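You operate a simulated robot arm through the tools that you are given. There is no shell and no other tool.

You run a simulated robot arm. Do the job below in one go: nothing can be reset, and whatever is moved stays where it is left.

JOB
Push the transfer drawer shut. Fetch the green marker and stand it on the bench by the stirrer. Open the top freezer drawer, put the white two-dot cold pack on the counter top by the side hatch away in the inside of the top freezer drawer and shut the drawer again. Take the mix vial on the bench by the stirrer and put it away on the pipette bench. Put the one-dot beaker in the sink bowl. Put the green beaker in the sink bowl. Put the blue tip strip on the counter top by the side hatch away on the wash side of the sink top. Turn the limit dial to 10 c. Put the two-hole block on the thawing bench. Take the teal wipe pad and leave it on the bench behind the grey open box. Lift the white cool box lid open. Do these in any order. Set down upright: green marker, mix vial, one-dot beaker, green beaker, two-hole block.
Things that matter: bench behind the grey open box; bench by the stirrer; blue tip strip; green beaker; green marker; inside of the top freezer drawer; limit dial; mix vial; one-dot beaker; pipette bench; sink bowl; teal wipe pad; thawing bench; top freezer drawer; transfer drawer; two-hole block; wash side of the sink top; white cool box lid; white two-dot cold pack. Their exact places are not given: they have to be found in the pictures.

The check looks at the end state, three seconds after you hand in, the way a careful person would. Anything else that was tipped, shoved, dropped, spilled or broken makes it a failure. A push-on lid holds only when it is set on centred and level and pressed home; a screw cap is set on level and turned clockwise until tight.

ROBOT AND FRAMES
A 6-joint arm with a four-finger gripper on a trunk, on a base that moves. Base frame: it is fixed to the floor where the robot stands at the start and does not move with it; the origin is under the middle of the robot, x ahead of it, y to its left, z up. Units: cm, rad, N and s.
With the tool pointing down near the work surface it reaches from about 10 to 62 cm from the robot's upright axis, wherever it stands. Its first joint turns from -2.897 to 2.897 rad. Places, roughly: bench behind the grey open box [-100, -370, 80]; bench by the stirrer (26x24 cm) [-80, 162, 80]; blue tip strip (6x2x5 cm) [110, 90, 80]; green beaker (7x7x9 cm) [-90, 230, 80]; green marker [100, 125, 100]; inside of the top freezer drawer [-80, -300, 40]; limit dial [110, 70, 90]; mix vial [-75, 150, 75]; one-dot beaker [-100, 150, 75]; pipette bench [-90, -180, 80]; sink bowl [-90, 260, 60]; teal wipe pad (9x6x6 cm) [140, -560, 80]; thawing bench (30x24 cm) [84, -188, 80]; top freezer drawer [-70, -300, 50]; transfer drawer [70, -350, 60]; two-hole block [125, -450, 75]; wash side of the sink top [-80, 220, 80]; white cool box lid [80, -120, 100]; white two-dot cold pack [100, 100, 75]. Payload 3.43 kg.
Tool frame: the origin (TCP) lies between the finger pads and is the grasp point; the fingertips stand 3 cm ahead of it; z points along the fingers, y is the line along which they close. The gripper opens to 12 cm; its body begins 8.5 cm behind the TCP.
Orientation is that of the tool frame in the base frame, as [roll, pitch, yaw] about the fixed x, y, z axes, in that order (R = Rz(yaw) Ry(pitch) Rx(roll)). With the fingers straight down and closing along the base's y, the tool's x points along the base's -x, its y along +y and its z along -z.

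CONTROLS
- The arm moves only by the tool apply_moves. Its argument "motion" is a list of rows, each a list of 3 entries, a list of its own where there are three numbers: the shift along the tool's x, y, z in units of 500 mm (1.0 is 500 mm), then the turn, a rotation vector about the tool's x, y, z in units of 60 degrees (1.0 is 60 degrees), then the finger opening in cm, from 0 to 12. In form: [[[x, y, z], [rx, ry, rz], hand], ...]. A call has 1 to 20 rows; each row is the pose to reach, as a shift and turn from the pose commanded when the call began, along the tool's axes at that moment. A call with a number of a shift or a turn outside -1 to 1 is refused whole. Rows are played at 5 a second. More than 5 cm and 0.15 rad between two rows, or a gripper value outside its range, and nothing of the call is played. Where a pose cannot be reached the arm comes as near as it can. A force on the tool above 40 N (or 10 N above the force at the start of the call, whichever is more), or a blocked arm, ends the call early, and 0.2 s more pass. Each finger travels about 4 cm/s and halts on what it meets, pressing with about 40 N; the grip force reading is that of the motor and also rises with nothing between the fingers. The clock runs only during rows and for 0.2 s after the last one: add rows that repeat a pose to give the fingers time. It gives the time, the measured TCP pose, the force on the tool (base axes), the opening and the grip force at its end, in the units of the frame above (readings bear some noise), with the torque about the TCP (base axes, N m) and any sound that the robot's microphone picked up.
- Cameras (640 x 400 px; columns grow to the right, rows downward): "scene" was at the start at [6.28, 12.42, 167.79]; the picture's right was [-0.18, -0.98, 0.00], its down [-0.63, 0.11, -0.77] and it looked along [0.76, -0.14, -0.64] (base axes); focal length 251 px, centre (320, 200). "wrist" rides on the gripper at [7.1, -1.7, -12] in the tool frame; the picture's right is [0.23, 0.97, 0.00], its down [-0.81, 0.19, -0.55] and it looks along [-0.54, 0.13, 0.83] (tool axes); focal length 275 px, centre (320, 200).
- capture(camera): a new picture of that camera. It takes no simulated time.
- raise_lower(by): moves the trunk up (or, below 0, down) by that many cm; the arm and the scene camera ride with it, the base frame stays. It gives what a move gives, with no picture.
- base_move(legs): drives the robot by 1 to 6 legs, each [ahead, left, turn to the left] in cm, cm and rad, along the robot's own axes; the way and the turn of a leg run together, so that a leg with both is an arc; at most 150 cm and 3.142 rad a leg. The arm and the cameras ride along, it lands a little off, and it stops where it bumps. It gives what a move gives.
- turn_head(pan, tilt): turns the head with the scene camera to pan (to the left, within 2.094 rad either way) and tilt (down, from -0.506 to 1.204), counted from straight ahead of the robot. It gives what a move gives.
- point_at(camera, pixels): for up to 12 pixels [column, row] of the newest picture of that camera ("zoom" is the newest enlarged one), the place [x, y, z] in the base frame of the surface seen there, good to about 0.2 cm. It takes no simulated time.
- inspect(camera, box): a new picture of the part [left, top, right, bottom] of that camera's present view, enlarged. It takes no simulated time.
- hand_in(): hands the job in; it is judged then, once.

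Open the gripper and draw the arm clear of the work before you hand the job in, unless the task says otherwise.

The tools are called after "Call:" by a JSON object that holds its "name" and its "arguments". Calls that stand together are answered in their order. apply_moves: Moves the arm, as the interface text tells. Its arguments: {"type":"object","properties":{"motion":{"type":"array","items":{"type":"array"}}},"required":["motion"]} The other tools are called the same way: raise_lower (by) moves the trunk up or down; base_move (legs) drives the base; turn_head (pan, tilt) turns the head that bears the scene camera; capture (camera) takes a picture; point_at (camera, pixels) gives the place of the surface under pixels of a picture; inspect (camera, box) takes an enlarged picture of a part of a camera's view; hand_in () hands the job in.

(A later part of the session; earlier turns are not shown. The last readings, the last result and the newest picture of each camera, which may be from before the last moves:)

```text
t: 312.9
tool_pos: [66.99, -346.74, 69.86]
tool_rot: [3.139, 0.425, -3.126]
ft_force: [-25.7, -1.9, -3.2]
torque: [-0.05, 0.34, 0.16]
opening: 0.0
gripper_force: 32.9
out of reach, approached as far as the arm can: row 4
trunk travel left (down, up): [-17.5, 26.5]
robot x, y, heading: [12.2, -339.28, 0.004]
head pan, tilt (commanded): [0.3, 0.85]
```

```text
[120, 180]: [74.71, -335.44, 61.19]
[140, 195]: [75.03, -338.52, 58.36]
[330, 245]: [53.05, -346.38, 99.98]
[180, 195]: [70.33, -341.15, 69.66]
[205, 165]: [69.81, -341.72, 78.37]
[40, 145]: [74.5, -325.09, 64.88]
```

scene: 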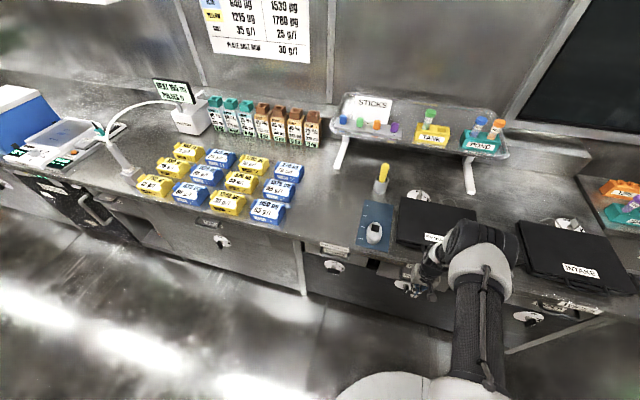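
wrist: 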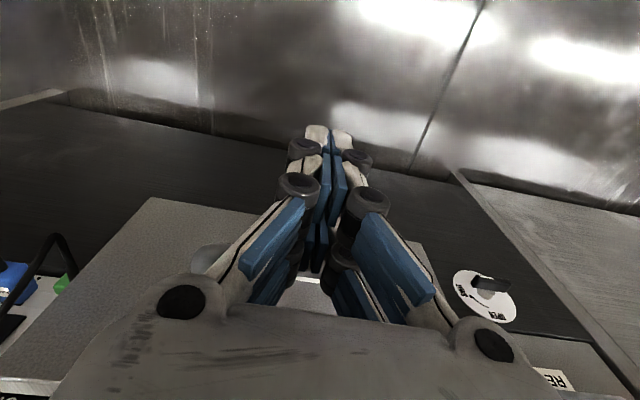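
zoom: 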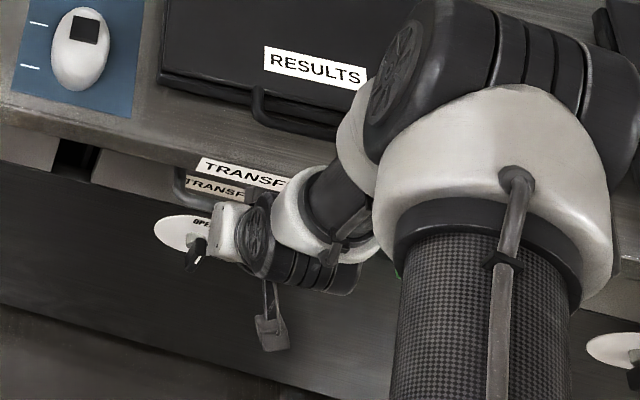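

The face is now at x≈74.7, flush with its neighbours – the transfer drawer is shut. I back off, untilt and raise the hand.

Call:
{"name": "apply_moves", "arguments": {"motion": [[[0.05, 0, -0.023], [0, 0, 0], 0], [[0.1, 0, -0.047], [0, 0, 0], 0], [[0.145, 0, -0.068], [0, 0, 0], 0], [[0.145, 0, -0.068], [0, 0.105, 0], 0], [[0.145, 0, -0.068], [0, 0.21, 0], 0], [[0.145, 0, -0.068], [0, 0.315, 0], 0], [[0.145, 0, -0.068], [0, 0.417, 0], 0], [[0.145, 0, -0.068], [0, 0.417, 0], 0]]}}

Call:
{"name": "apply_moves", "arguments": {"motion": [[[0.05, 0, -0.08], [0, 0, 0], 2], [[0.1, 0, -0.16], [0, 0, 0], 4], [[0.15, 0, -0.24], [0, 0, 0], 6], [[0.2, 0, -0.32], [0, 0, 0], 6], [[0.25, 0, -0.4], [0, 0, 0], 6], [[0.28, 0, -0.49], [0, 0, 0], 6], [[0.3, 0, -0.58], [0, 0, 0], 6], [[0.3, 0, -0.67], [0, 0, 0], 6], [[0.3, 0, -0.76], [0, 0, 0], 6], [[0.3, 0, -0.84], [0, 0, 0], 6]]}}

Call:
{"name": "capture", "arguments": {"camera": "scene"}}

```text
t: 314.7
tool_pos: [59.69, -346.81, 69.94]
tool_rot: [3.137, -0.002, -3.127]
ft_force: [0.9, 0.4, -0.5]
torque: [0.03, -0.01, -0.01]
opening: 0.01
gripper_force: 33.5
out of reach, approached as far as the arm can: row 6
trunk travel left (down, up): [-17.5, 26.5]
robot x, y, heading: [12.3, -339.32, 0.004]
head pan, tilt (commanded): [0.3, 0.85]
```

```text
t: 316.9
tool_pos: [44.54, -347.11, 112.07]
tool_rot: [3.139, 0.0, -3.126]
ft_force: [-0.9, -0.6, -0.3]
torque: [-0.03, -0.04, 0.02]
opening: 6.02
gripper_force: 0.1
trunk travel left (down, up): [-17.5, 26.5]
robot x, y, heading: [12.46, -339.32, 0.008]
head pan, tilt (commanded): [0.3, 0.85]
```

```text
taken
```

scene: 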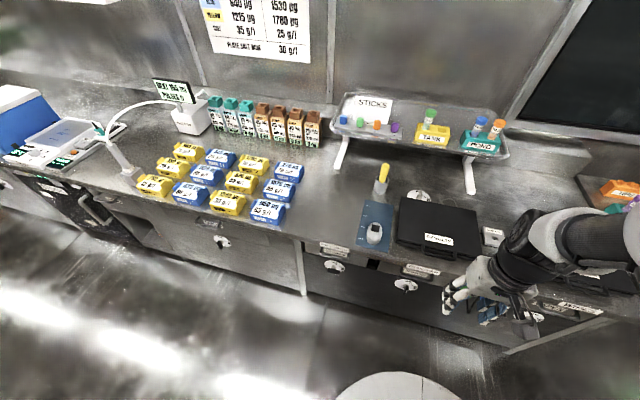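

The drawer is shut. Next the two-hole block near y=-450; I look to the right first.

Call:
{"name": "turn_head", "arguments": {"pan": -0.7, "tilt": 0.6}}

Call:
{"name": "capture", "arguments": {"camera": "scene"}}

```text
t: 318.2
tool_pos: [44.55, -347.13, 112.0]
tool_rot: [3.14, 0.002, -3.126]
ft_force: [-0.1, -0.1, 0.5]
torque: [-0.01, 0.02, 0.03]
opening: 6.0
gripper_force: 0.1
trunk travel left (down, up): [-17.5, 26.5]
robot x, y, heading: [12.45, -339.05, 0.007]
head pan, tilt (commanded): [-0.7, 0.6]
```

```text
taken
```

scene: 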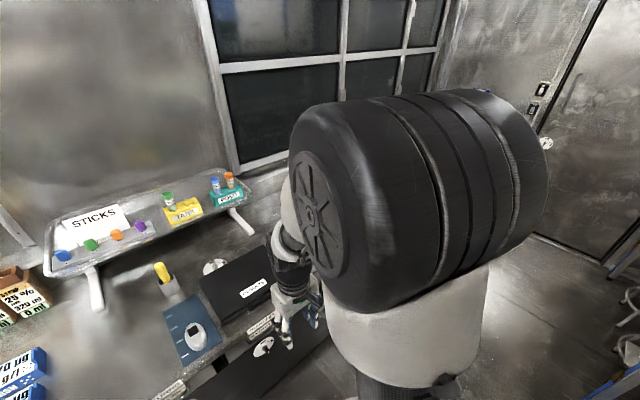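

The elbow blocks that side, so I drive along the clear corridor to y≈-440 and look back left.

Call:
{"name": "base_move", "arguments": {"legs": [[-10, 0, 0], [0, -140, 0]]}}

Call:
{"name": "turn_head", "arguments": {"pan": 0.35, "tilt": 0.7}}

Call:
{"name": "capture", "arguments": {"camera": "scene"}}

```text
t: 325.9
tool_pos: [35.86, -487.81, 112.07]
tool_rot: [3.14, 0.001, -3.124]
ft_force: [-0.3, -0.5, -0.2]
torque: [0.03, 0.0, 0.01]
opening: 5.99
gripper_force: 0.0
trunk travel left (down, up): [-17.5, 26.5]
robot x, y, heading: [3.54, -479.79, 0.012]
head pan, tilt (commanded): [-0.7, 0.6]
```

```text
t: 327.2
tool_pos: [35.85, -487.79, 111.99]
tool_rot: [3.141, 0.0, -3.125]
ft_force: [0.5, -0.4, 0.3]
torque: [-0.01, 0.02, -0.02]
opening: 6.0
gripper_force: 0.0
trunk travel left (down, up): [-17.5, 26.5]
robot x, y, heading: [3.61, -479.86, 0.01]
head pan, tilt (commanded): [0.351, 0.7]
```

```text
taken
```

scene: 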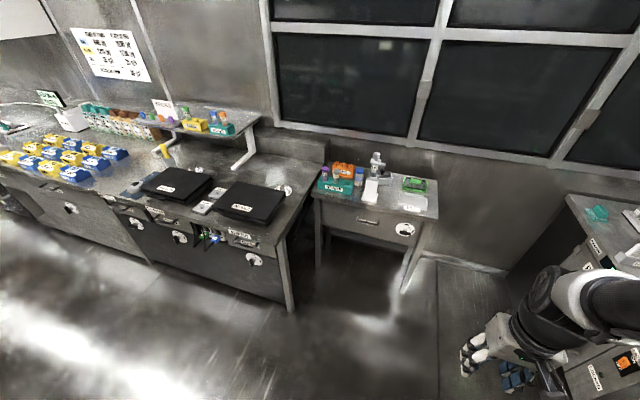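

A small table at (375,200) holds orange/teal blocks; another bench at right shows a teal pad at (595,212). I zoom in on both.

Call:
{"name": "inspect", "arguments": {"camera": "scene", "box": [300, 140, 450, 250]}}

Call:
{"name": "inspect", "arguments": {"camera": "scene", "box": [550, 180, 640, 280]}}

Call:
{"name": "point_at", "arguments": {"camera": "scene", "pixels": [[335, 187], [345, 172], [372, 190], [378, 165], [414, 185], [325, 190], [390, 215], [597, 213], [400, 205], [350, 200]]}}

```text
3.64 times, centred on (375, 195) of scene
```

zoom: 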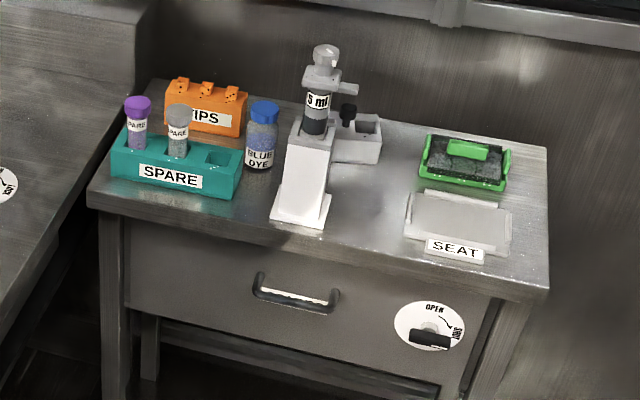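

```text
4.00 times, centred on (595, 230) of scene
```

zoom: 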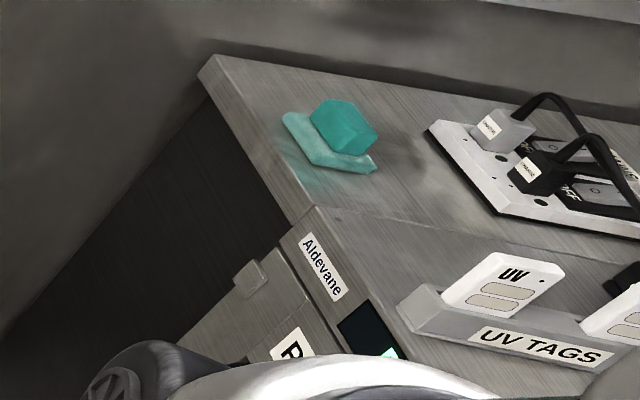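

```text
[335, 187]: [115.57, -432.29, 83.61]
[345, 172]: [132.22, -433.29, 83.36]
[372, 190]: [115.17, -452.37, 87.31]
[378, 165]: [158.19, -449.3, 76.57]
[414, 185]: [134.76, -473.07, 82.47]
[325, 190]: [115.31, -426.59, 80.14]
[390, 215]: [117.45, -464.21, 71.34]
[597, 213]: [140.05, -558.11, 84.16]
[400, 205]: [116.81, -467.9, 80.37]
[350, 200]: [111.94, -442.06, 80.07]
```

A white block with holes stands behind the 5 ml pipette at zoom (355,140). I drive closer to look at it.

Call:
{"name": "base_move", "arguments": {"legs": [[45, 12, 0]]}}

Call:
{"name": "turn_head", "arguments": {"pan": 0.3, "tilt": 0.8}}

Call:
{"name": "capture", "arguments": {"camera": "scene"}}

Call:
{"name": "capture", "arguments": {"camera": "wrist"}}

```text
t: 330.0
tool_pos: [80.56, -475.41, 111.95]
tool_rot: [3.14, -0.001, -3.121]
ft_force: [-0.6, 0.6, -0.3]
torque: [-0.01, 0.01, -0.03]
opening: 5.98
gripper_force: 0.1
trunk travel left (down, up): [-17.5, 26.5]
robot x, y, heading: [48.25, -467.77, 0.008]
head pan, tilt (commanded): [0.351, 0.7]
```

```text
t: 330.7
tool_pos: [80.54, -475.34, 111.95]
tool_rot: [3.14, 0.001, -3.121]
ft_force: [-0.4, 0.0, 0.7]
torque: [0.01, 0.0, 0.0]
opening: 6.01
gripper_force: 0.0
trunk travel left (down, up): [-17.5, 26.5]
robot x, y, heading: [47.82, -467.47, 0.012]
head pan, tilt (commanded): [0.3, 0.799]
```

```text
taken
```

scene: 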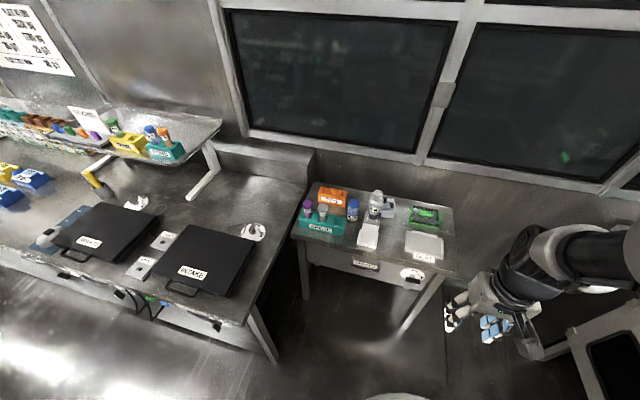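

```text
taken
```

wrist: 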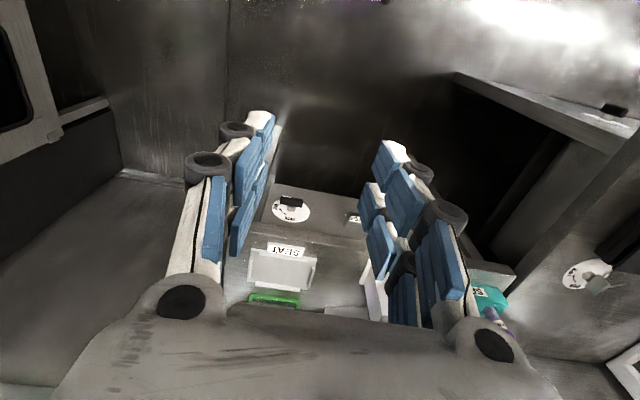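

I zoom on the small table and measure the block and the unit at the right.

Call:
{"name": "inspect", "arguments": {"camera": "scene", "box": [285, 170, 465, 290]}}

Call:
{"name": "point_at", "arguments": {"camera": "zoom", "pixels": [[365, 115], [375, 145], [335, 130], [300, 250], [480, 140], [430, 200], [230, 150], [340, 90], [150, 190], [500, 260], [420, 280]]}}

Call:
{"name": "point_at", "arguments": {"camera": "scene", "pixels": [[525, 345], [570, 320], [610, 370], [540, 360], [250, 310], [275, 360]]}}

```text
3.33 times, centred on (375, 230) of scene
```

zoom: 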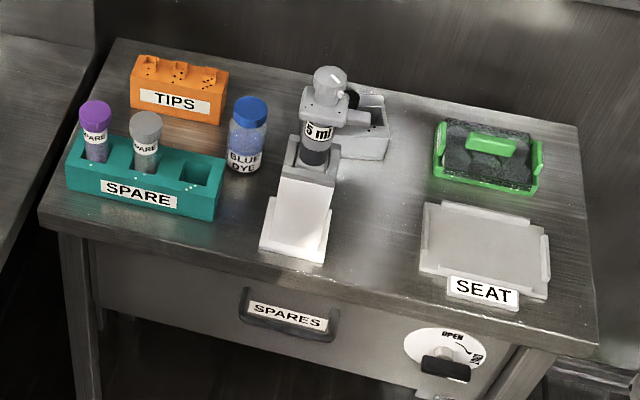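

```text
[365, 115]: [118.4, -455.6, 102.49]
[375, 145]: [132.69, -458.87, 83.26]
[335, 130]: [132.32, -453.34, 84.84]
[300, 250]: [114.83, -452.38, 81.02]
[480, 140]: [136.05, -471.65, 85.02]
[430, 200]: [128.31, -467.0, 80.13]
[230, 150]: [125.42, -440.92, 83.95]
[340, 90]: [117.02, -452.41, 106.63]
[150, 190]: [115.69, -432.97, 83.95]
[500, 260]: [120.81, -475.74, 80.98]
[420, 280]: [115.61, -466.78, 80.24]
```

```text
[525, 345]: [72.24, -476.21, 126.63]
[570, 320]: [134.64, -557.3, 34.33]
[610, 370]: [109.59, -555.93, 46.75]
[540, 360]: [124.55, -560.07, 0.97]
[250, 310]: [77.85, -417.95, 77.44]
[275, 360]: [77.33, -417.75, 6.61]
```

The grey block stands at about (134,-457) behind the pipette. I drive closer and view it with the wrist camera from above.

Call:
{"name": "base_move", "arguments": {"legs": [[28, 6, 0]]}}

Call:
{"name": "capture", "arguments": {"camera": "wrist"}}

```text
t: 332.7
tool_pos: [108.45, -468.81, 111.98]
tool_rot: [3.14, 0.001, -3.119]
ft_force: [-0.8, -0.6, -1.2]
torque: [-0.03, 0.03, -0.01]
opening: 5.98
gripper_force: 0.0
trunk travel left (down, up): [-17.5, 26.5]
robot x, y, heading: [75.99, -461.27, 0.013]
head pan, tilt (commanded): [0.3, 0.799]
```

```text
taken
```

wrist: 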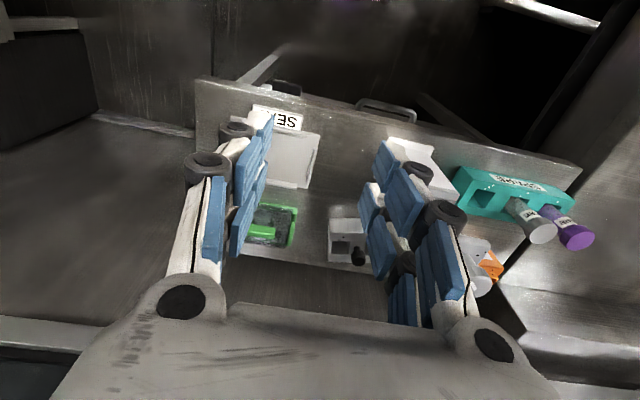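

The block is at (350,240) in the wrist view. I zoom on it and measure.

Call:
{"name": "inspect", "arguments": {"camera": "wrist", "box": [310, 190, 400, 280]}}

Call:
{"name": "point_at", "arguments": {"camera": "zoom", "pixels": [[220, 130], [190, 260], [240, 210], [380, 260], [300, 130], [200, 120], [170, 320], [330, 170], [290, 260]]}}

```text
4.44 times, centred on (355, 235) of wrist
```

zoom: 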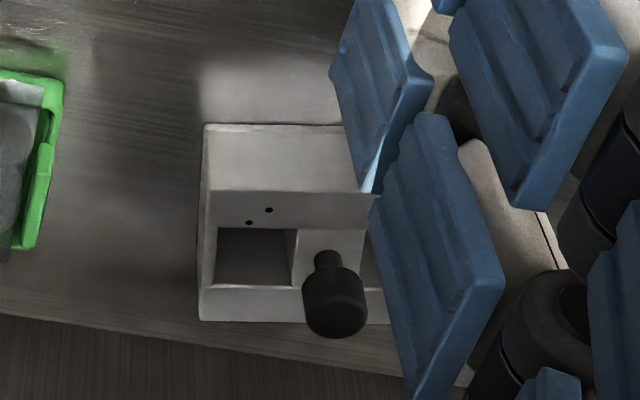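

```text
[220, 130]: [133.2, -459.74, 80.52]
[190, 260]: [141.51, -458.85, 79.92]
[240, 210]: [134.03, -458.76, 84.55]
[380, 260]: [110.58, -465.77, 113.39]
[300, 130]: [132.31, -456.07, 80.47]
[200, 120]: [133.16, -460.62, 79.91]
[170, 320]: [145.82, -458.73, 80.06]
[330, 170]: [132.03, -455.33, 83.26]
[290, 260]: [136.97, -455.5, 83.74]
```

The right part is hidden by a finger. I shift the hand to centre the block.

Call:
{"name": "apply_moves", "arguments": {"motion": [[[-0.03, 0.06, 0], [0, 0, 0], 8], [[-0.06, 0.13, 0], [0, 0, 0], 10], [[-0.1, 0.2, 0], [0, 0, 0], 10], [[-0.13, 0.24, 0], [0, 0, 0], 10]]}}

Call:
{"name": "capture", "arguments": {"camera": "wrist"}}

Call:
{"name": "inspect", "arguments": {"camera": "wrist", "box": [250, 130, 400, 260]}}

```text
t: 333.7
tool_pos: [114.56, -456.67, 112.06]
tool_rot: [3.141, 0.0, -3.118]
ft_force: [0.6, -0.6, -0.2]
torque: [-0.01, 0.03, 0.0]
opening: 10.04
gripper_force: 0.1
trunk travel left (down, up): [-17.5, 26.5]
robot x, y, heading: [75.94, -461.49, 0.014]
head pan, tilt (commanded): [0.3, 0.799]
```

```text
taken
```

wrist: 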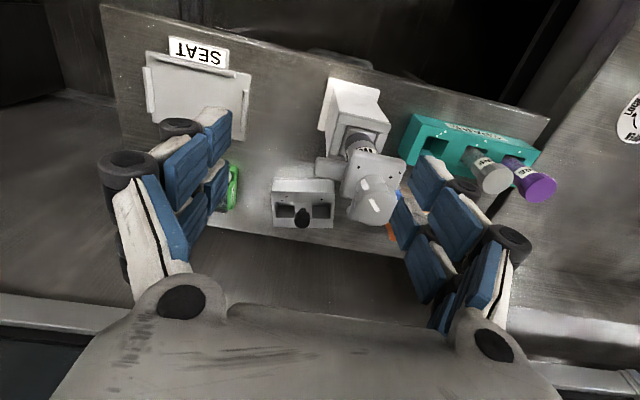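

```text
3.08 times, centred on (325, 195) of wrist
```

zoom: 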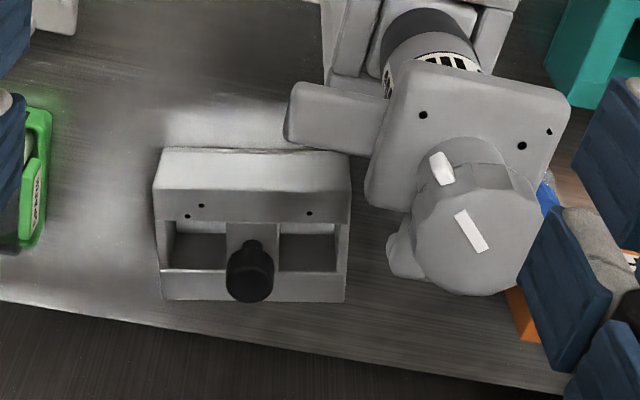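

It is a grey block with two holes (dots 1 and 2) and a black centre knob. I measure its corners, knob, and the pipette's nearest parts.

Call:
{"name": "point_at", "arguments": {"camera": "zoom", "pixels": [[160, 190], [345, 190], [165, 285], [345, 290], [250, 205], [250, 275], [250, 295], [160, 155], [345, 160], [335, 115], [400, 250], [470, 240]]}}

```text
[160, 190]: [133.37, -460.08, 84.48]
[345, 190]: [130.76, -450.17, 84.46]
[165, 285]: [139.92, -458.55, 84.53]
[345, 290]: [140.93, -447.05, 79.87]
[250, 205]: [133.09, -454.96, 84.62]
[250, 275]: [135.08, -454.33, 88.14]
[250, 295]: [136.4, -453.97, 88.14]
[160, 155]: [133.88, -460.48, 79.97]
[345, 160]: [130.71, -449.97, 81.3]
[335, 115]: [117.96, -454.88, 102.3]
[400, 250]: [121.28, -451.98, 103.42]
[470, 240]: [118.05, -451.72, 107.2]
```

Knob centre ≈ (135.6,-454.25), top z=88.1; block top z=84.5. The pipette reaches z≈107 close by, so I raise first, then move over the knob with a narrow hand.

Call:
{"name": "apply_moves", "arguments": {"motion": [[[0, 0, -0.06], [0, 0, 0], 8], [[0, 0, -0.14], [0, 0, 0], 6], [[-0.08, 0.007, -0.16], [0, 0, 0], 5], [[-0.17, 0.015, -0.16], [0, 0, 0], 5], [[-0.26, 0.023, -0.16], [0, 0, 0], 5], [[-0.35, 0.031, -0.16], [0, 0, 0], 5], [[-0.4218, 0.0385, -0.16], [0, 0, 0], 5], [[-0.4218, 0.0385, -0.07], [0, 0, 0], 5], [[-0.4218, 0.0385, 0.02], [0, 0, 0], 5], [[-0.4218, 0.0385, 0.11], [0, 0, 0], 5], [[-0.4218, 0.0385, 0.2], [0, 0, 0], 5], [[-0.4218, 0.0385, 0.24], [0, 0, 0], 5], [[-0.4218, 0.0385, 0.24], [0, 0, 0], 5]]}}

Call:
{"name": "capture", "arguments": {"camera": "wrist"}}

Call:
{"name": "capture", "arguments": {"camera": "scene"}}

```text
t: 336.5
tool_pos: [135.54, -454.24, 99.99]
tool_rot: [3.141, -0.001, -3.119]
ft_force: [-0.8, -0.4, 0.4]
torque: [0.01, 0.01, 0.01]
opening: 4.97
gripper_force: 0.0
trunk travel left (down, up): [-17.5, 26.5]
robot x, y, heading: [76.09, -461.39, 0.014]
head pan, tilt (commanded): [0.3, 0.799]
```

```text
taken
```

wrist: 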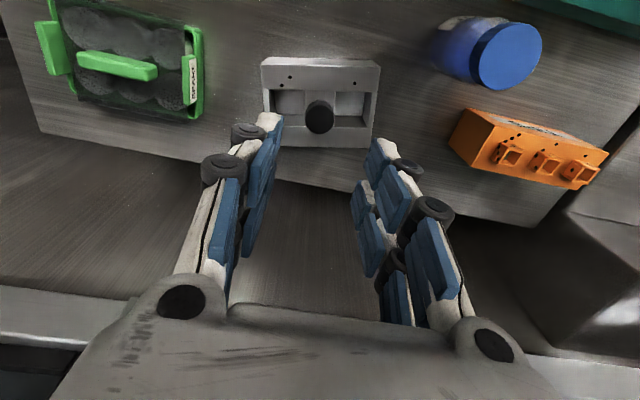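

```text
taken
```

scene: 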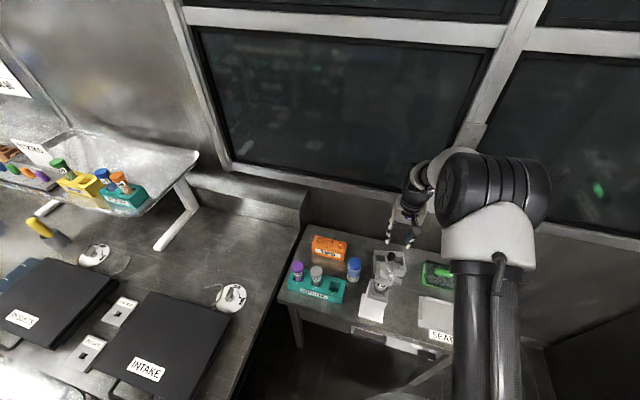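

The knob is at (320,117). I measure it.

Call:
{"name": "point_at", "arguments": {"camera": "wrist", "pixels": [[320, 118], [308, 118], [332, 118], [320, 106], [320, 131], [290, 130], [350, 130]]}}

```text
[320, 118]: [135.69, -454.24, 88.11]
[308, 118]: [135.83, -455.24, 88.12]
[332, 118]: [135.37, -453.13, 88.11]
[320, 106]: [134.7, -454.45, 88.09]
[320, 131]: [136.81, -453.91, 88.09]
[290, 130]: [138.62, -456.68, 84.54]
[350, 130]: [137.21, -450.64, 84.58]
```

Centre (135.7,-454.2). I descend to z=88.2 and close on the knob.

Call:
{"name": "apply_moves", "arguments": {"motion": [[[-0.003, 0, 0.08], [0, 0, 0], 5], [[-0.003, 0, 0.16], [0, 0, 0], 5], [[-0.003, 0, 0.21], [0, 0, 0], 5], [[-0.003, 0, 0.236], [0, 0, 0], 5], [[-0.003, 0, 0.236], [0, 0, 0], 5], [[-0.003, 0, 0.236], [0, 0, 0], 3], [[-0.003, 0, 0.236], [0, 0, 0], 1], [[-0.003, 0, 0.236], [0, 0, 0], 0], [[-0.003, 0, 0.236], [0, 0, 0], 0], [[-0.003, 0, 0.236], [0, 0, 0], 0]]}}

Call:
{"name": "capture", "arguments": {"camera": "wrist"}}

```text
t: 338.7
tool_pos: [135.88, -454.14, 88.31]
tool_rot: [3.141, 0.002, -3.12]
ft_force: [-0.2, 1.1, 0.0]
torque: [0.1, -0.08, 0.01]
opening: 2.33
gripper_force: 40.5
trunk travel left (down, up): [-17.5, 26.5]
robot x, y, heading: [75.83, -461.14, 0.012]
head pan, tilt (commanded): [0.3, 0.799]
```

```text
taken
```

wrist: 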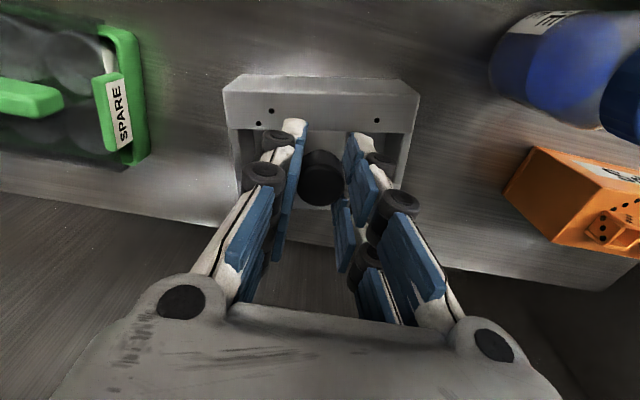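

Gripped on the knob at 2.33 cm. I lift 4 cm and check that the block hangs level.

Call:
{"name": "apply_moves", "arguments": {"motion": [[[0, 0, -0.02], [0, 0, 0], 0], [[0, 0, -0.05], [0, 0, 0], 0], [[0, 0, -0.08], [0, 0, 0], 0], [[0, 0, -0.08], [0, 0, 0], 0]]}}

Call:
{"name": "capture", "arguments": {"camera": "wrist"}}

Call:
{"name": "inspect", "arguments": {"camera": "scene", "box": [350, 190, 450, 330]}}

```text
t: 339.7
tool_pos: [135.86, -454.24, 92.27]
tool_rot: [3.139, 0.001, -3.117]
ft_force: [-0.4, 0.3, -6.2]
torque: [0.01, -0.03, -0.03]
opening: 2.31
gripper_force: 39.6
trunk travel left (down, up): [-17.5, 26.5]
robot x, y, heading: [76.0, -461.06, 0.013]
head pan, tilt (commanded): [0.3, 0.799]
```

```text
taken
```

wrist: 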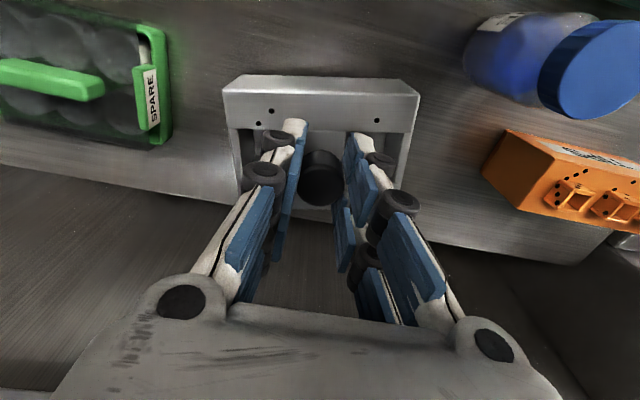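

```text
2.86 times, centred on (400, 260) of scene
```

zoom: 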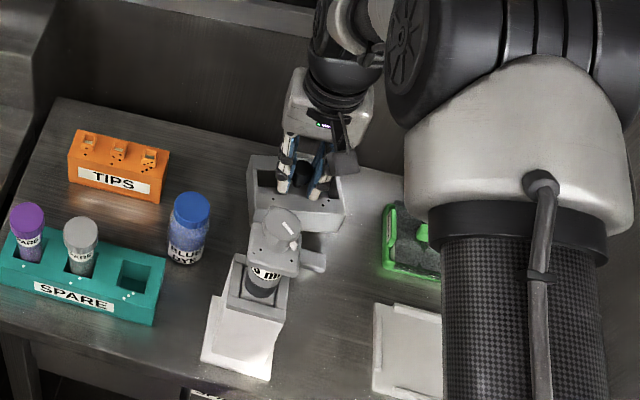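

Held level (6 N). I lift above the green box, move right away from the pipette, then retract.

Call:
{"name": "apply_moves", "arguments": {"motion": [[[0, 0, -0.06], [0, 0, 0], 0], [[0, 0, -0.13], [0, 0, 0], 0], [[0, 0, -0.2], [0, 0, 0], 0], [[0, -0.04, -0.26], [0, 0, 0], 0], [[0, -0.11, -0.3], [0, 0, 0], 0], [[0, -0.19, -0.3], [0, 0, 0], 0], [[0.02, -0.27, -0.3], [0, 0, 0], 0], [[0.08, -0.32, -0.3], [0, 0, 0], 0], [[0.16, -0.32, -0.3], [0, 0, 0], 0], [[0.24, -0.32, -0.3], [0, 0, 0], 0], [[0.32, -0.32, -0.3], [0, 0, 0], 0], [[0.4, -0.32, -0.3], [0, 0, 0], 0], [[0.48, -0.3, -0.3], [0, 0, 0], 0], [[0.52, -0.28, -0.3], [0, 0, 0], 0], [[0.52, -0.28, -0.3], [0, 0, 0], 0]]}}

Call:
{"name": "capture", "arguments": {"camera": "wrist"}}

Call:
{"name": "capture", "arguments": {"camera": "scene"}}

```text
t: 342.9
tool_pos: [110.17, -468.73, 107.19]
tool_rot: [3.14, -0.001, -3.117]
ft_force: [-0.4, -0.9, -6.9]
torque: [-0.01, 0.0, -0.01]
opening: 2.3
gripper_force: 40.0
trunk travel left (down, up): [-17.5, 26.5]
robot x, y, heading: [75.87, -461.45, 0.018]
head pan, tilt (commanded): [0.3, 0.799]
```

```text
taken
```

wrist: 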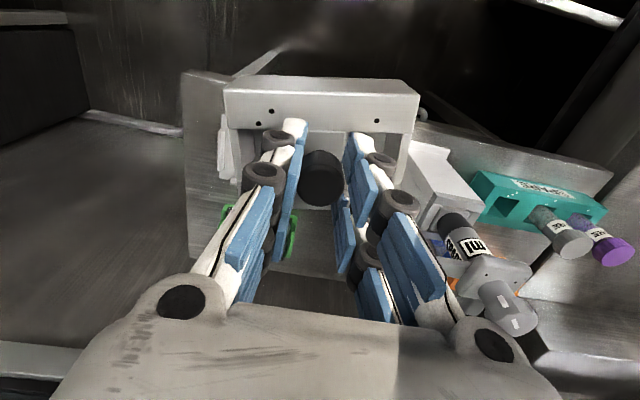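

```text
taken
```

scene: 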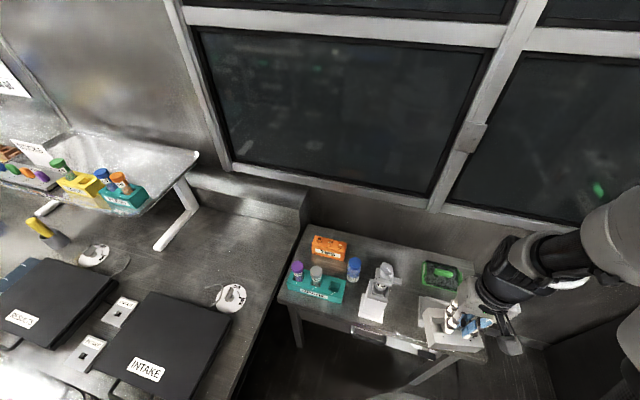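

The block is clear. I drive back along the corridor toward the thawing bench (84,-188).

Call:
{"name": "base_move", "arguments": {"legs": [[-70, 0, 0], [0, 135, 0], [0, 120, 0]]}}

Call:
{"name": "turn_head", "arguments": {"pan": 0.4, "tilt": 0.75}}

Call:
{"name": "capture", "arguments": {"camera": "scene"}}

```text
t: 358.8
tool_pos: [36.06, -214.09, 107.15]
tool_rot: [3.139, 0.0, -3.112]
ft_force: [0.7, 0.0, -6.6]
torque: [-0.03, 0.03, -0.03]
opening: 2.34
gripper_force: 40.3
trunk travel left (down, up): [-17.5, 26.5]
robot x, y, heading: [2.24, -206.98, 0.015]
head pan, tilt (commanded): [0.3, 0.799]
```

```text
t: 359.4
tool_pos: [36.06, -214.21, 107.13]
tool_rot: [3.14, 0.0, -3.112]
ft_force: [0.4, -0.8, -6.3]
torque: [0.02, -0.01, 0.05]
opening: 2.33
gripper_force: 39.9
trunk travel left (down, up): [-17.5, 26.5]
robot x, y, heading: [1.8, -206.93, 0.016]
head pan, tilt (commanded): [0.4, 0.75]
```

```text
taken
```

scene: 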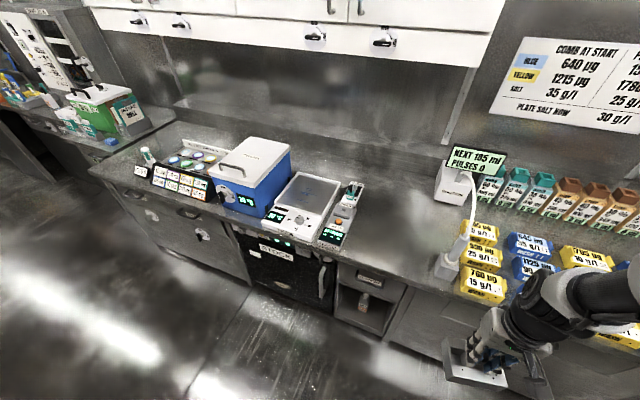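

I measure the free bench area around (390,235) and neighbours.

Call:
{"name": "point_at", "arguments": {"camera": "scene", "pixels": [[390, 235], [370, 215], [410, 250], [400, 210], [350, 260], [430, 285], [345, 215], [445, 265], [400, 180], [380, 260], [265, 165], [300, 205]]}}

Call:
{"name": "inspect", "arguments": {"camera": "scene", "box": [200, 120, 480, 310]}}

```text
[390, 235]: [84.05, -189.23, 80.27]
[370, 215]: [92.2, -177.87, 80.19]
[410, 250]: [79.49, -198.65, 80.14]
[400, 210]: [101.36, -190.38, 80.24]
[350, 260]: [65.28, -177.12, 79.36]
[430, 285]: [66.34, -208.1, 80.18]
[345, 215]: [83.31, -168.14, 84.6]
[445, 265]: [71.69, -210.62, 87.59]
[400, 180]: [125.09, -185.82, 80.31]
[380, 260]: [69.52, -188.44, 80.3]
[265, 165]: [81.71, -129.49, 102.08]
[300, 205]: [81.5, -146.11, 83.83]
```

```text
2.11 times, centred on (340, 215) of scene
```

zoom: 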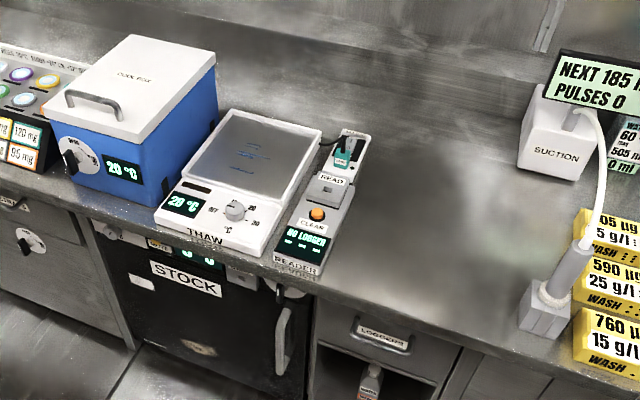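

The thawing bench's free area is around (84,-188). I drive up to it.

Call:
{"name": "base_move", "arguments": {"legs": [[0, 25, 0], [29, 0, 0]]}}

Call:
{"name": "apply_moves", "arguments": {"motion": [[[-0.08, 0, 0], [0, 0, 0], 0], [[-0.16, 0, 0.02], [0, 0, 0], 0], [[-0.24, 0, 0.06], [0, 0, 0], 0], [[-0.32, 0, 0.1], [0, 0, 0], 0], [[-0.36, 0, 0.17], [0, 0, 0], 0], [[-0.36, 0, 0.24], [0, 0, 0], 0], [[-0.36, 0, 0.24], [0, 0, 0], 0]]}}

Call:
{"name": "capture", "arguments": {"camera": "wrist"}}

Call:
{"name": "capture", "arguments": {"camera": "scene"}}

```text
t: 362.9
tool_pos: [64.68, -188.1, 107.09]
tool_rot: [3.14, 0.001, -3.11]
ft_force: [0.4, -0.3, -6.7]
torque: [-0.02, 0.03, 0.02]
opening: 2.33
gripper_force: 40.2
trunk travel left (down, up): [-17.5, 26.5]
robot x, y, heading: [30.55, -180.61, 0.022]
head pan, tilt (commanded): [0.4, 0.75]
```

```text
t: 364.5
tool_pos: [82.44, -187.5, 95.16]
tool_rot: [3.139, 0.0, -3.11]
ft_force: [0.7, -0.1, -6.2]
torque: [-0.01, 0.0, 0.02]
opening: 2.32
gripper_force: 39.5
trunk travel left (down, up): [-17.5, 26.5]
robot x, y, heading: [30.64, -181.02, 0.025]
head pan, tilt (commanded): [0.4, 0.75]
```

```text
taken
```

wrist: 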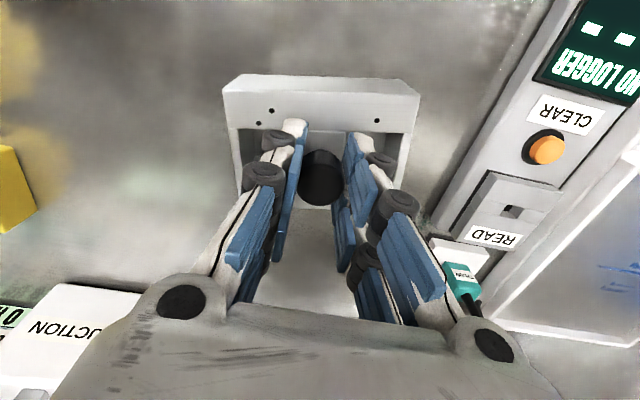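

```text
taken
```

scene: 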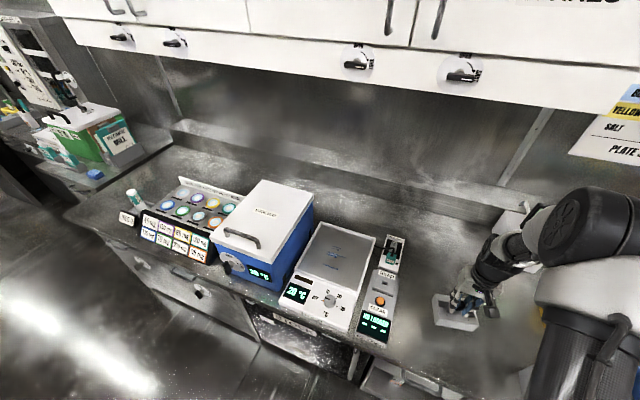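

The spot is clear. I lower the block toward the bench.

Call:
{"name": "apply_moves", "arguments": {"motion": [[[-0.03, 0, 0.04], [0, 0, 0], 0], [[-0.03, 0, 0.08], [0, 0, 0], 0], [[-0.03, 0, 0.11], [0, 0, 0], 0], [[-0.03, 0, 0.122], [0, 0, 0], 0], [[-0.03, 0, 0.126], [0, 0, 0], 0], [[-0.03, 0, 0.13], [0, 0, 0], 0], [[-0.03, 0, 0.13], [0, 0, 0], 0]]}}

Call:
{"name": "apply_moves", "arguments": {"motion": [[[0, 0, 0.002], [0, 0, 0], 0], [[0, 0, 0.004], [0, 0, 0], 0], [[0, 0, 0.004], [0, 0, 0], 0]]}}

```text
t: 366.1
tool_pos: [84.18, -187.44, 88.64]
tool_rot: [3.142, -0.001, -3.11]
ft_force: [0.0, 0.2, -6.1]
torque: [-0.01, 0.02, 0.0]
opening: 2.33
gripper_force: 40.1
trunk travel left (down, up): [-17.5, 26.5]
robot x, y, heading: [30.32, -180.73, 0.024]
head pan, tilt (commanded): [0.4, 0.75]
```

```text
t: 366.9
tool_pos: [84.13, -187.52, 88.44]
tool_rot: [3.141, 0.001, -3.11]
ft_force: [-0.4, 0.2, -5.9]
torque: [-0.01, -0.01, 0.01]
opening: 2.33
gripper_force: 40.2
trunk travel left (down, up): [-17.5, 26.5]
robot x, y, heading: [30.25, -180.93, 0.023]
head pan, tilt (commanded): [0.4, 0.75]
```

Still hanging (−6 N); continuing down in small steps.

Call:
{"name": "apply_moves", "arguments": {"motion": [[[0, 0, 0.002], [0, 0, 0], 0], [[0, 0, 0.004], [0, 0, 0], 0], [[0, 0, 0.004], [0, 0, 0], 0]]}}

Call:
{"name": "apply_moves", "arguments": {"motion": [[[0, 0, 0.002], [0, 0, 0], 0], [[0, 0, 0.003], [0, 0, 0], 0], [[0, 0, 0.003], [0, 0, 0], 0]]}}

```text
t: 367.7
tool_pos: [84.03, -187.52, 88.31]
tool_rot: [3.141, 0.002, -3.11]
ft_force: [-0.6, -0.1, 1.9]
torque: [0.0, 0.29, 0.02]
opening: 2.3
gripper_force: 40.1
trunk travel left (down, up): [-17.5, 26.5]
robot x, y, heading: [30.31, -180.72, 0.025]
head pan, tilt (commanded): [0.4, 0.75]
```

```text
t: 368.5
tool_pos: [84.1, -187.5, 88.25]
tool_rot: [3.141, 0.004, -3.111]
ft_force: [-1.5, 0.3, 21.6]
torque: [-0.03, 0.92, 0.02]
opening: 2.32
gripper_force: 40.1
trunk travel left (down, up): [-17.5, 26.5]
robot x, y, heading: [30.56, -180.6, 0.02]
head pan, tilt (commanded): [0.4, 0.75]
```

The block rests on the bench (21 N). I ease off, open and rise.

Call:
{"name": "apply_moves", "arguments": {"motion": [[[0, 0, -0.003], [0, 0, 0], 0], [[0, 0, -0.003], [0, 0, 0], 2.8], [[0, 0, -0.003], [0, 0, 0], 3.6], [[0, 0, -0.003], [0, 0, 0], 4.6], [[0, 0, -0.003], [0, 0, 0], 4.6], [[0, 0, -0.003], [0, 0, 0], 4.6], [[0, 0, -0.04], [0, 0, 0], 4.6], [[0, 0, -0.1], [0, 0, 0], 4.6], [[0, 0, -0.18], [0, 0, 0], 4.6], [[0, 0, -0.27], [0, 0, 0], 4.6], [[0, 0, -0.36], [0, 0, 0], 4.6], [[0, 0, -0.45], [0, 0, 0], 4.6]]}}

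Call:
{"name": "capture", "arguments": {"camera": "wrist"}}

Call:
{"name": "capture", "arguments": {"camera": "scene"}}

```text
t: 371.1
tool_pos: [84.13, -187.41, 110.71]
tool_rot: [3.139, 0.001, -3.11]
ft_force: [-0.5, 0.0, 0.1]
torque: [0.0, -0.03, -0.01]
opening: 4.6
gripper_force: 0.1
trunk travel left (down, up): [-17.5, 26.5]
robot x, y, heading: [30.91, -180.79, 0.023]
head pan, tilt (commanded): [0.4, 0.75]
```

```text
taken
```

wrist: 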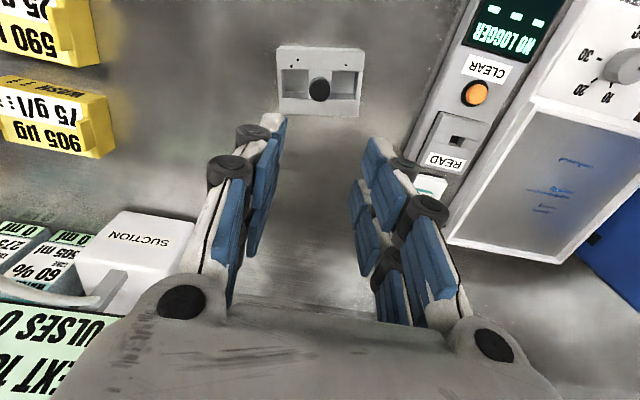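

```text
taken
```

scene: 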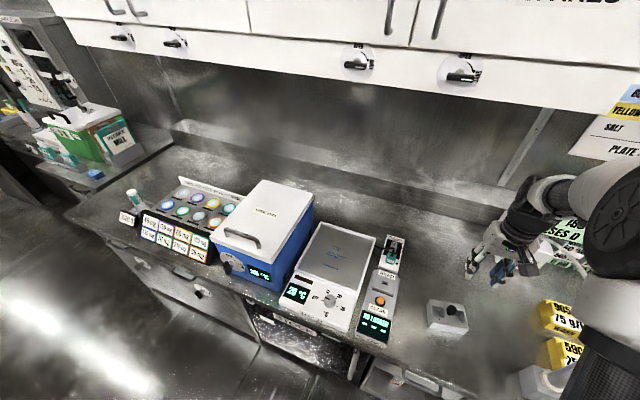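

The block stands on the thawing bench. Now the cool box lid: I zoom on the blue box with white lid at (265,225).

Call:
{"name": "inspect", "arguments": {"camera": "scene", "box": [190, 160, 340, 310]}}

Call:
{"name": "point_at", "arguments": {"camera": "zoom", "pixels": [[240, 160], [180, 205], [250, 245], [310, 100], [390, 130], [185, 240], [240, 270], [170, 310], [250, 320], [400, 200], [330, 340], [130, 210]]}}

```text
2.67 times, centred on (265, 235) of scene
```

zoom: 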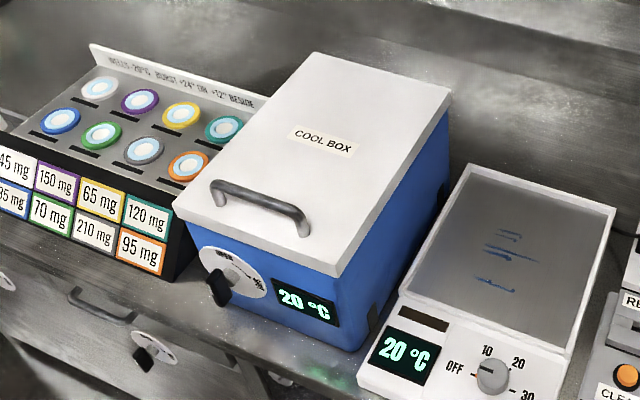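

```text
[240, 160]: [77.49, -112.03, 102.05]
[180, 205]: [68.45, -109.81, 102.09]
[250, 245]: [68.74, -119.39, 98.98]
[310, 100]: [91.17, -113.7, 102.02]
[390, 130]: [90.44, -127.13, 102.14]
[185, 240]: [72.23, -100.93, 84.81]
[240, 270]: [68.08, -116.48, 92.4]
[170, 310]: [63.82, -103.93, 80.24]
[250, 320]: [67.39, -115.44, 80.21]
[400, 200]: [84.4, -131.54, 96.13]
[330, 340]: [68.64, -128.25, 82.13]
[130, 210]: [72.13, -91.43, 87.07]
```

I zoom onto the latch and handle.

Call:
{"name": "inspect", "arguments": {"camera": "scene", "box": [225, 225, 275, 285]}}

Call:
{"name": "inspect", "arguments": {"camera": "scene", "box": [215, 200, 285, 270]}}

Call:
{"name": "point_at", "arguments": {"camera": "zoom", "pixels": [[175, 155], [235, 165], [300, 190], [340, 215], [345, 245], [170, 180], [310, 330], [330, 300], [260, 110], [420, 280]]}}

```text
6.67 times, centred on (250, 255) of scene
```

zoom: 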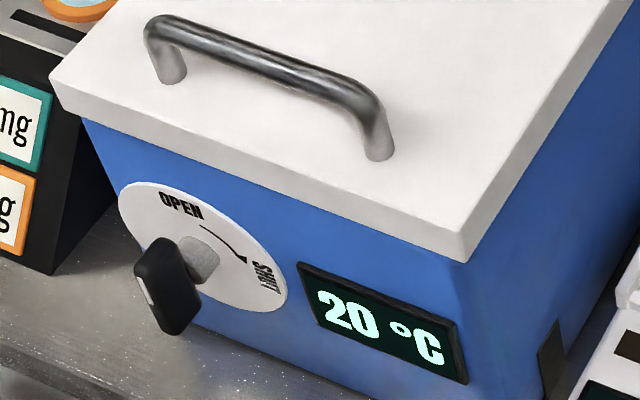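

```text
5.71 times, centred on (250, 235) of scene
```

zoom: 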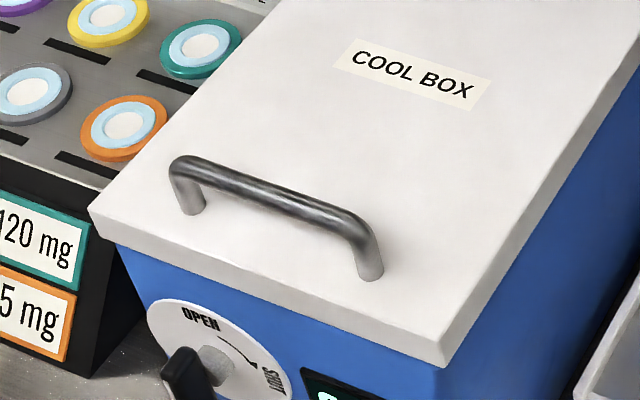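

```text
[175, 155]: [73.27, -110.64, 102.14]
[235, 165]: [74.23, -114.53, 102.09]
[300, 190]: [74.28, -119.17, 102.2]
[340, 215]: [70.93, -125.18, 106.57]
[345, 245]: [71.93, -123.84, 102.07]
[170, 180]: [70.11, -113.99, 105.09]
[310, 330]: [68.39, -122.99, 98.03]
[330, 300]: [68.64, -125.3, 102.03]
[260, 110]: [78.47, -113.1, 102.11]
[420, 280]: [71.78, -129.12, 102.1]
```

The latch lever stands vertical at OPEN, like the freezer's. I measure the lid's back corners, handle bar, and the cabinets above.

Call:
{"name": "capture", "arguments": {"camera": "scene"}}

Call:
{"name": "point_at", "arguments": {"camera": "scene", "pixels": [[263, 182], [312, 196], [240, 236], [228, 231], [252, 242], [258, 247], [230, 85], [340, 110], [358, 64], [460, 72], [215, 240], [295, 270]]}}

```text
taken
```

scene: 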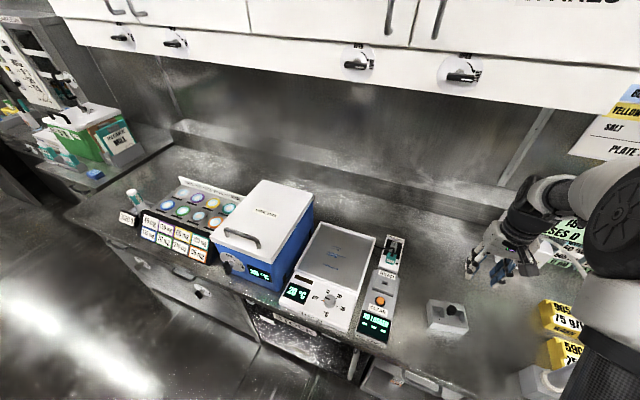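

```text
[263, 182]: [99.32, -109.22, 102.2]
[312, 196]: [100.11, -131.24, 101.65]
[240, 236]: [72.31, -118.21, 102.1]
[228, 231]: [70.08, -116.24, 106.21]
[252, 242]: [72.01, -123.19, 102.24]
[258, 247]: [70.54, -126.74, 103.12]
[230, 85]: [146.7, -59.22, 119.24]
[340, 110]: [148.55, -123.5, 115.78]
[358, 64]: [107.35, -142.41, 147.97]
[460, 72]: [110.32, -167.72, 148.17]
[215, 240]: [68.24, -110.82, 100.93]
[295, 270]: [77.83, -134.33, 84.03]
```

Lid: front x≈67.5, back/hinge x≈100, top z=102, handle bar around x≈70.5, z≈106, y −113.5…−125.5. I'll grip the bar with the hand tilted 45° (closing in the x–z plane); I first take that orientation here in free space.

Call:
{"name": "apply_moves", "arguments": {"motion": [[[0.05, 0, -0.05], [0, 0, 0], 5], [[0.1, 0, -0.1], [0, 0, 0], 6], [[0.16, 0, -0.1], [0, 0, 0], 6], [[0.16, 0, -0.1], [-0.042, -0.042, 0.101], 6], [[0.16, 0, -0.1], [-0.084, -0.084, 0.202], 6], [[0.16, 0, -0.1], [-0.126, -0.126, 0.303], 6], [[0.16, 0, -0.1], [-0.168, -0.168, 0.404], 6], [[0.16, 0, -0.1], [-0.21, -0.21, 0.506], 6], [[0.16, 0, -0.1], [-0.252, -0.252, 0.607], 6], [[0.16, 0, -0.1], [-0.2931, -0.2931, 0.7078], 6], [[0.16, 0, -0.1], [-0.2931, -0.2931, 0.7078], 6]]}}

Call:
{"name": "apply_moves", "arguments": {"motion": [[[0, 0, 0], [-0.042, -0.042, 0.101], 6], [[0, 0, 0], [-0.084, -0.084, 0.202], 6], [[0, 0, 0], [-0.126, -0.126, 0.303], 6], [[0, 0, 0], [-0.168, -0.168, 0.404], 6], [[0, 0, 0], [-0.21, -0.21, 0.506], 6], [[0, 0, 0], [-0.252, -0.252, 0.607], 6], [[0, 0, 0], [-0.2931, -0.2931, 0.7078], 6], [[0, 0, 0], [-0.2931, -0.2931, 0.7078], 6]]}}

Call:
{"name": "capture", "arguments": {"camera": "scene"}}

```text
t: 373.5
tool_pos: [76.18, -187.77, 115.63]
tool_rot: [2.747, 0.164, 2.387]
ft_force: [0.3, 0.3, -0.3]
torque: [0.01, 0.02, -0.04]
opening: 6.0
gripper_force: 0.0
trunk travel left (down, up): [-17.5, 26.5]
robot x, y, heading: [30.77, -180.88, 0.023]
head pan, tilt (commanded): [0.4, 0.75]
```

```text
t: 375.3
tool_pos: [76.05, -187.79, 115.58]
tool_rot: [2.356, -0.001, 1.601]
ft_force: [0.7, -0.3, -0.4]
torque: [0.0, -0.01, -0.03]
opening: 6.0
gripper_force: 0.1
trunk travel left (down, up): [-17.5, 26.5]
robot x, y, heading: [30.28, -180.93, 0.019]
head pan, tilt (commanded): [0.4, 0.75]
```

```text
taken
```

scene: 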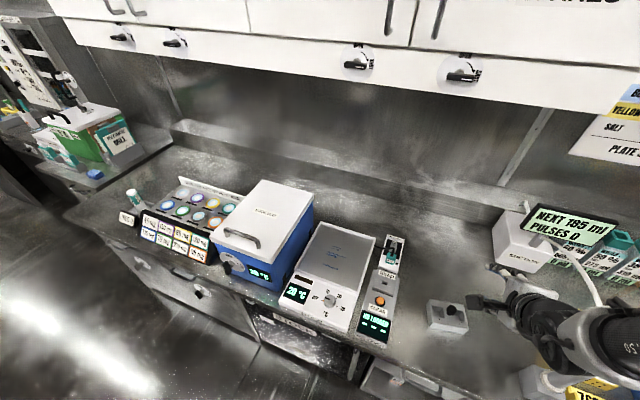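

The tilted pose is reached. I drive left to the cool box, keeping the hand above lid height.

Call:
{"name": "base_move", "arguments": {"legs": [[-6, 0, 0], [0, 68, 0]]}}

Call:
{"name": "capture", "arguments": {"camera": "wrist"}}

Call:
{"name": "capture", "arguments": {"camera": "scene"}}

```text
t: 379.6
tool_pos: [68.54, -120.25, 115.61]
tool_rot: [2.357, -0.002, 1.602]
ft_force: [-0.6, -0.3, 0.4]
torque: [0.03, 0.01, 0.02]
opening: 5.98
gripper_force: 0.0
trunk travel left (down, up): [-17.5, 26.5]
robot x, y, heading: [22.65, -113.38, 0.026]
head pan, tilt (commanded): [0.4, 0.75]
```

```text
taken
```

wrist: 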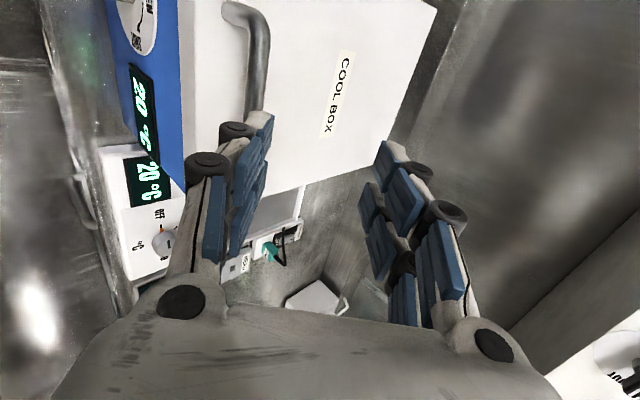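

```text
taken
```

scene: 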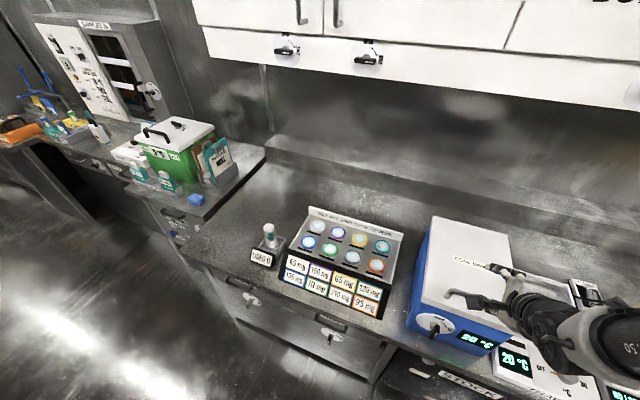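

I measure the handle bar in the wrist view at (258,60).

Call:
{"name": "point_at", "arguments": {"camera": "wrist", "pixels": [[252, 20], [262, 45], [258, 75], [254, 105], [268, 60], [250, 60], [300, 60], [210, 60]]}}

Call:
{"name": "inspect", "arguments": {"camera": "scene", "box": [400, 200, 560, 370]}}

```text
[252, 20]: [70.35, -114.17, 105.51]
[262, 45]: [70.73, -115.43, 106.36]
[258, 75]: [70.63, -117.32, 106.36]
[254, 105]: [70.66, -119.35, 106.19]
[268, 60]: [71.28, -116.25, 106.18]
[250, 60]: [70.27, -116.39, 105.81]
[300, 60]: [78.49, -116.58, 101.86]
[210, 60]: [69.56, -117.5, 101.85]
```

```text
2.35 times, centred on (480, 285) of scene
```

zoom: 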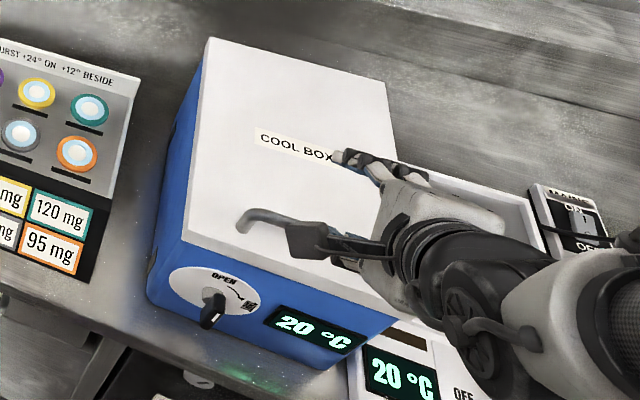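

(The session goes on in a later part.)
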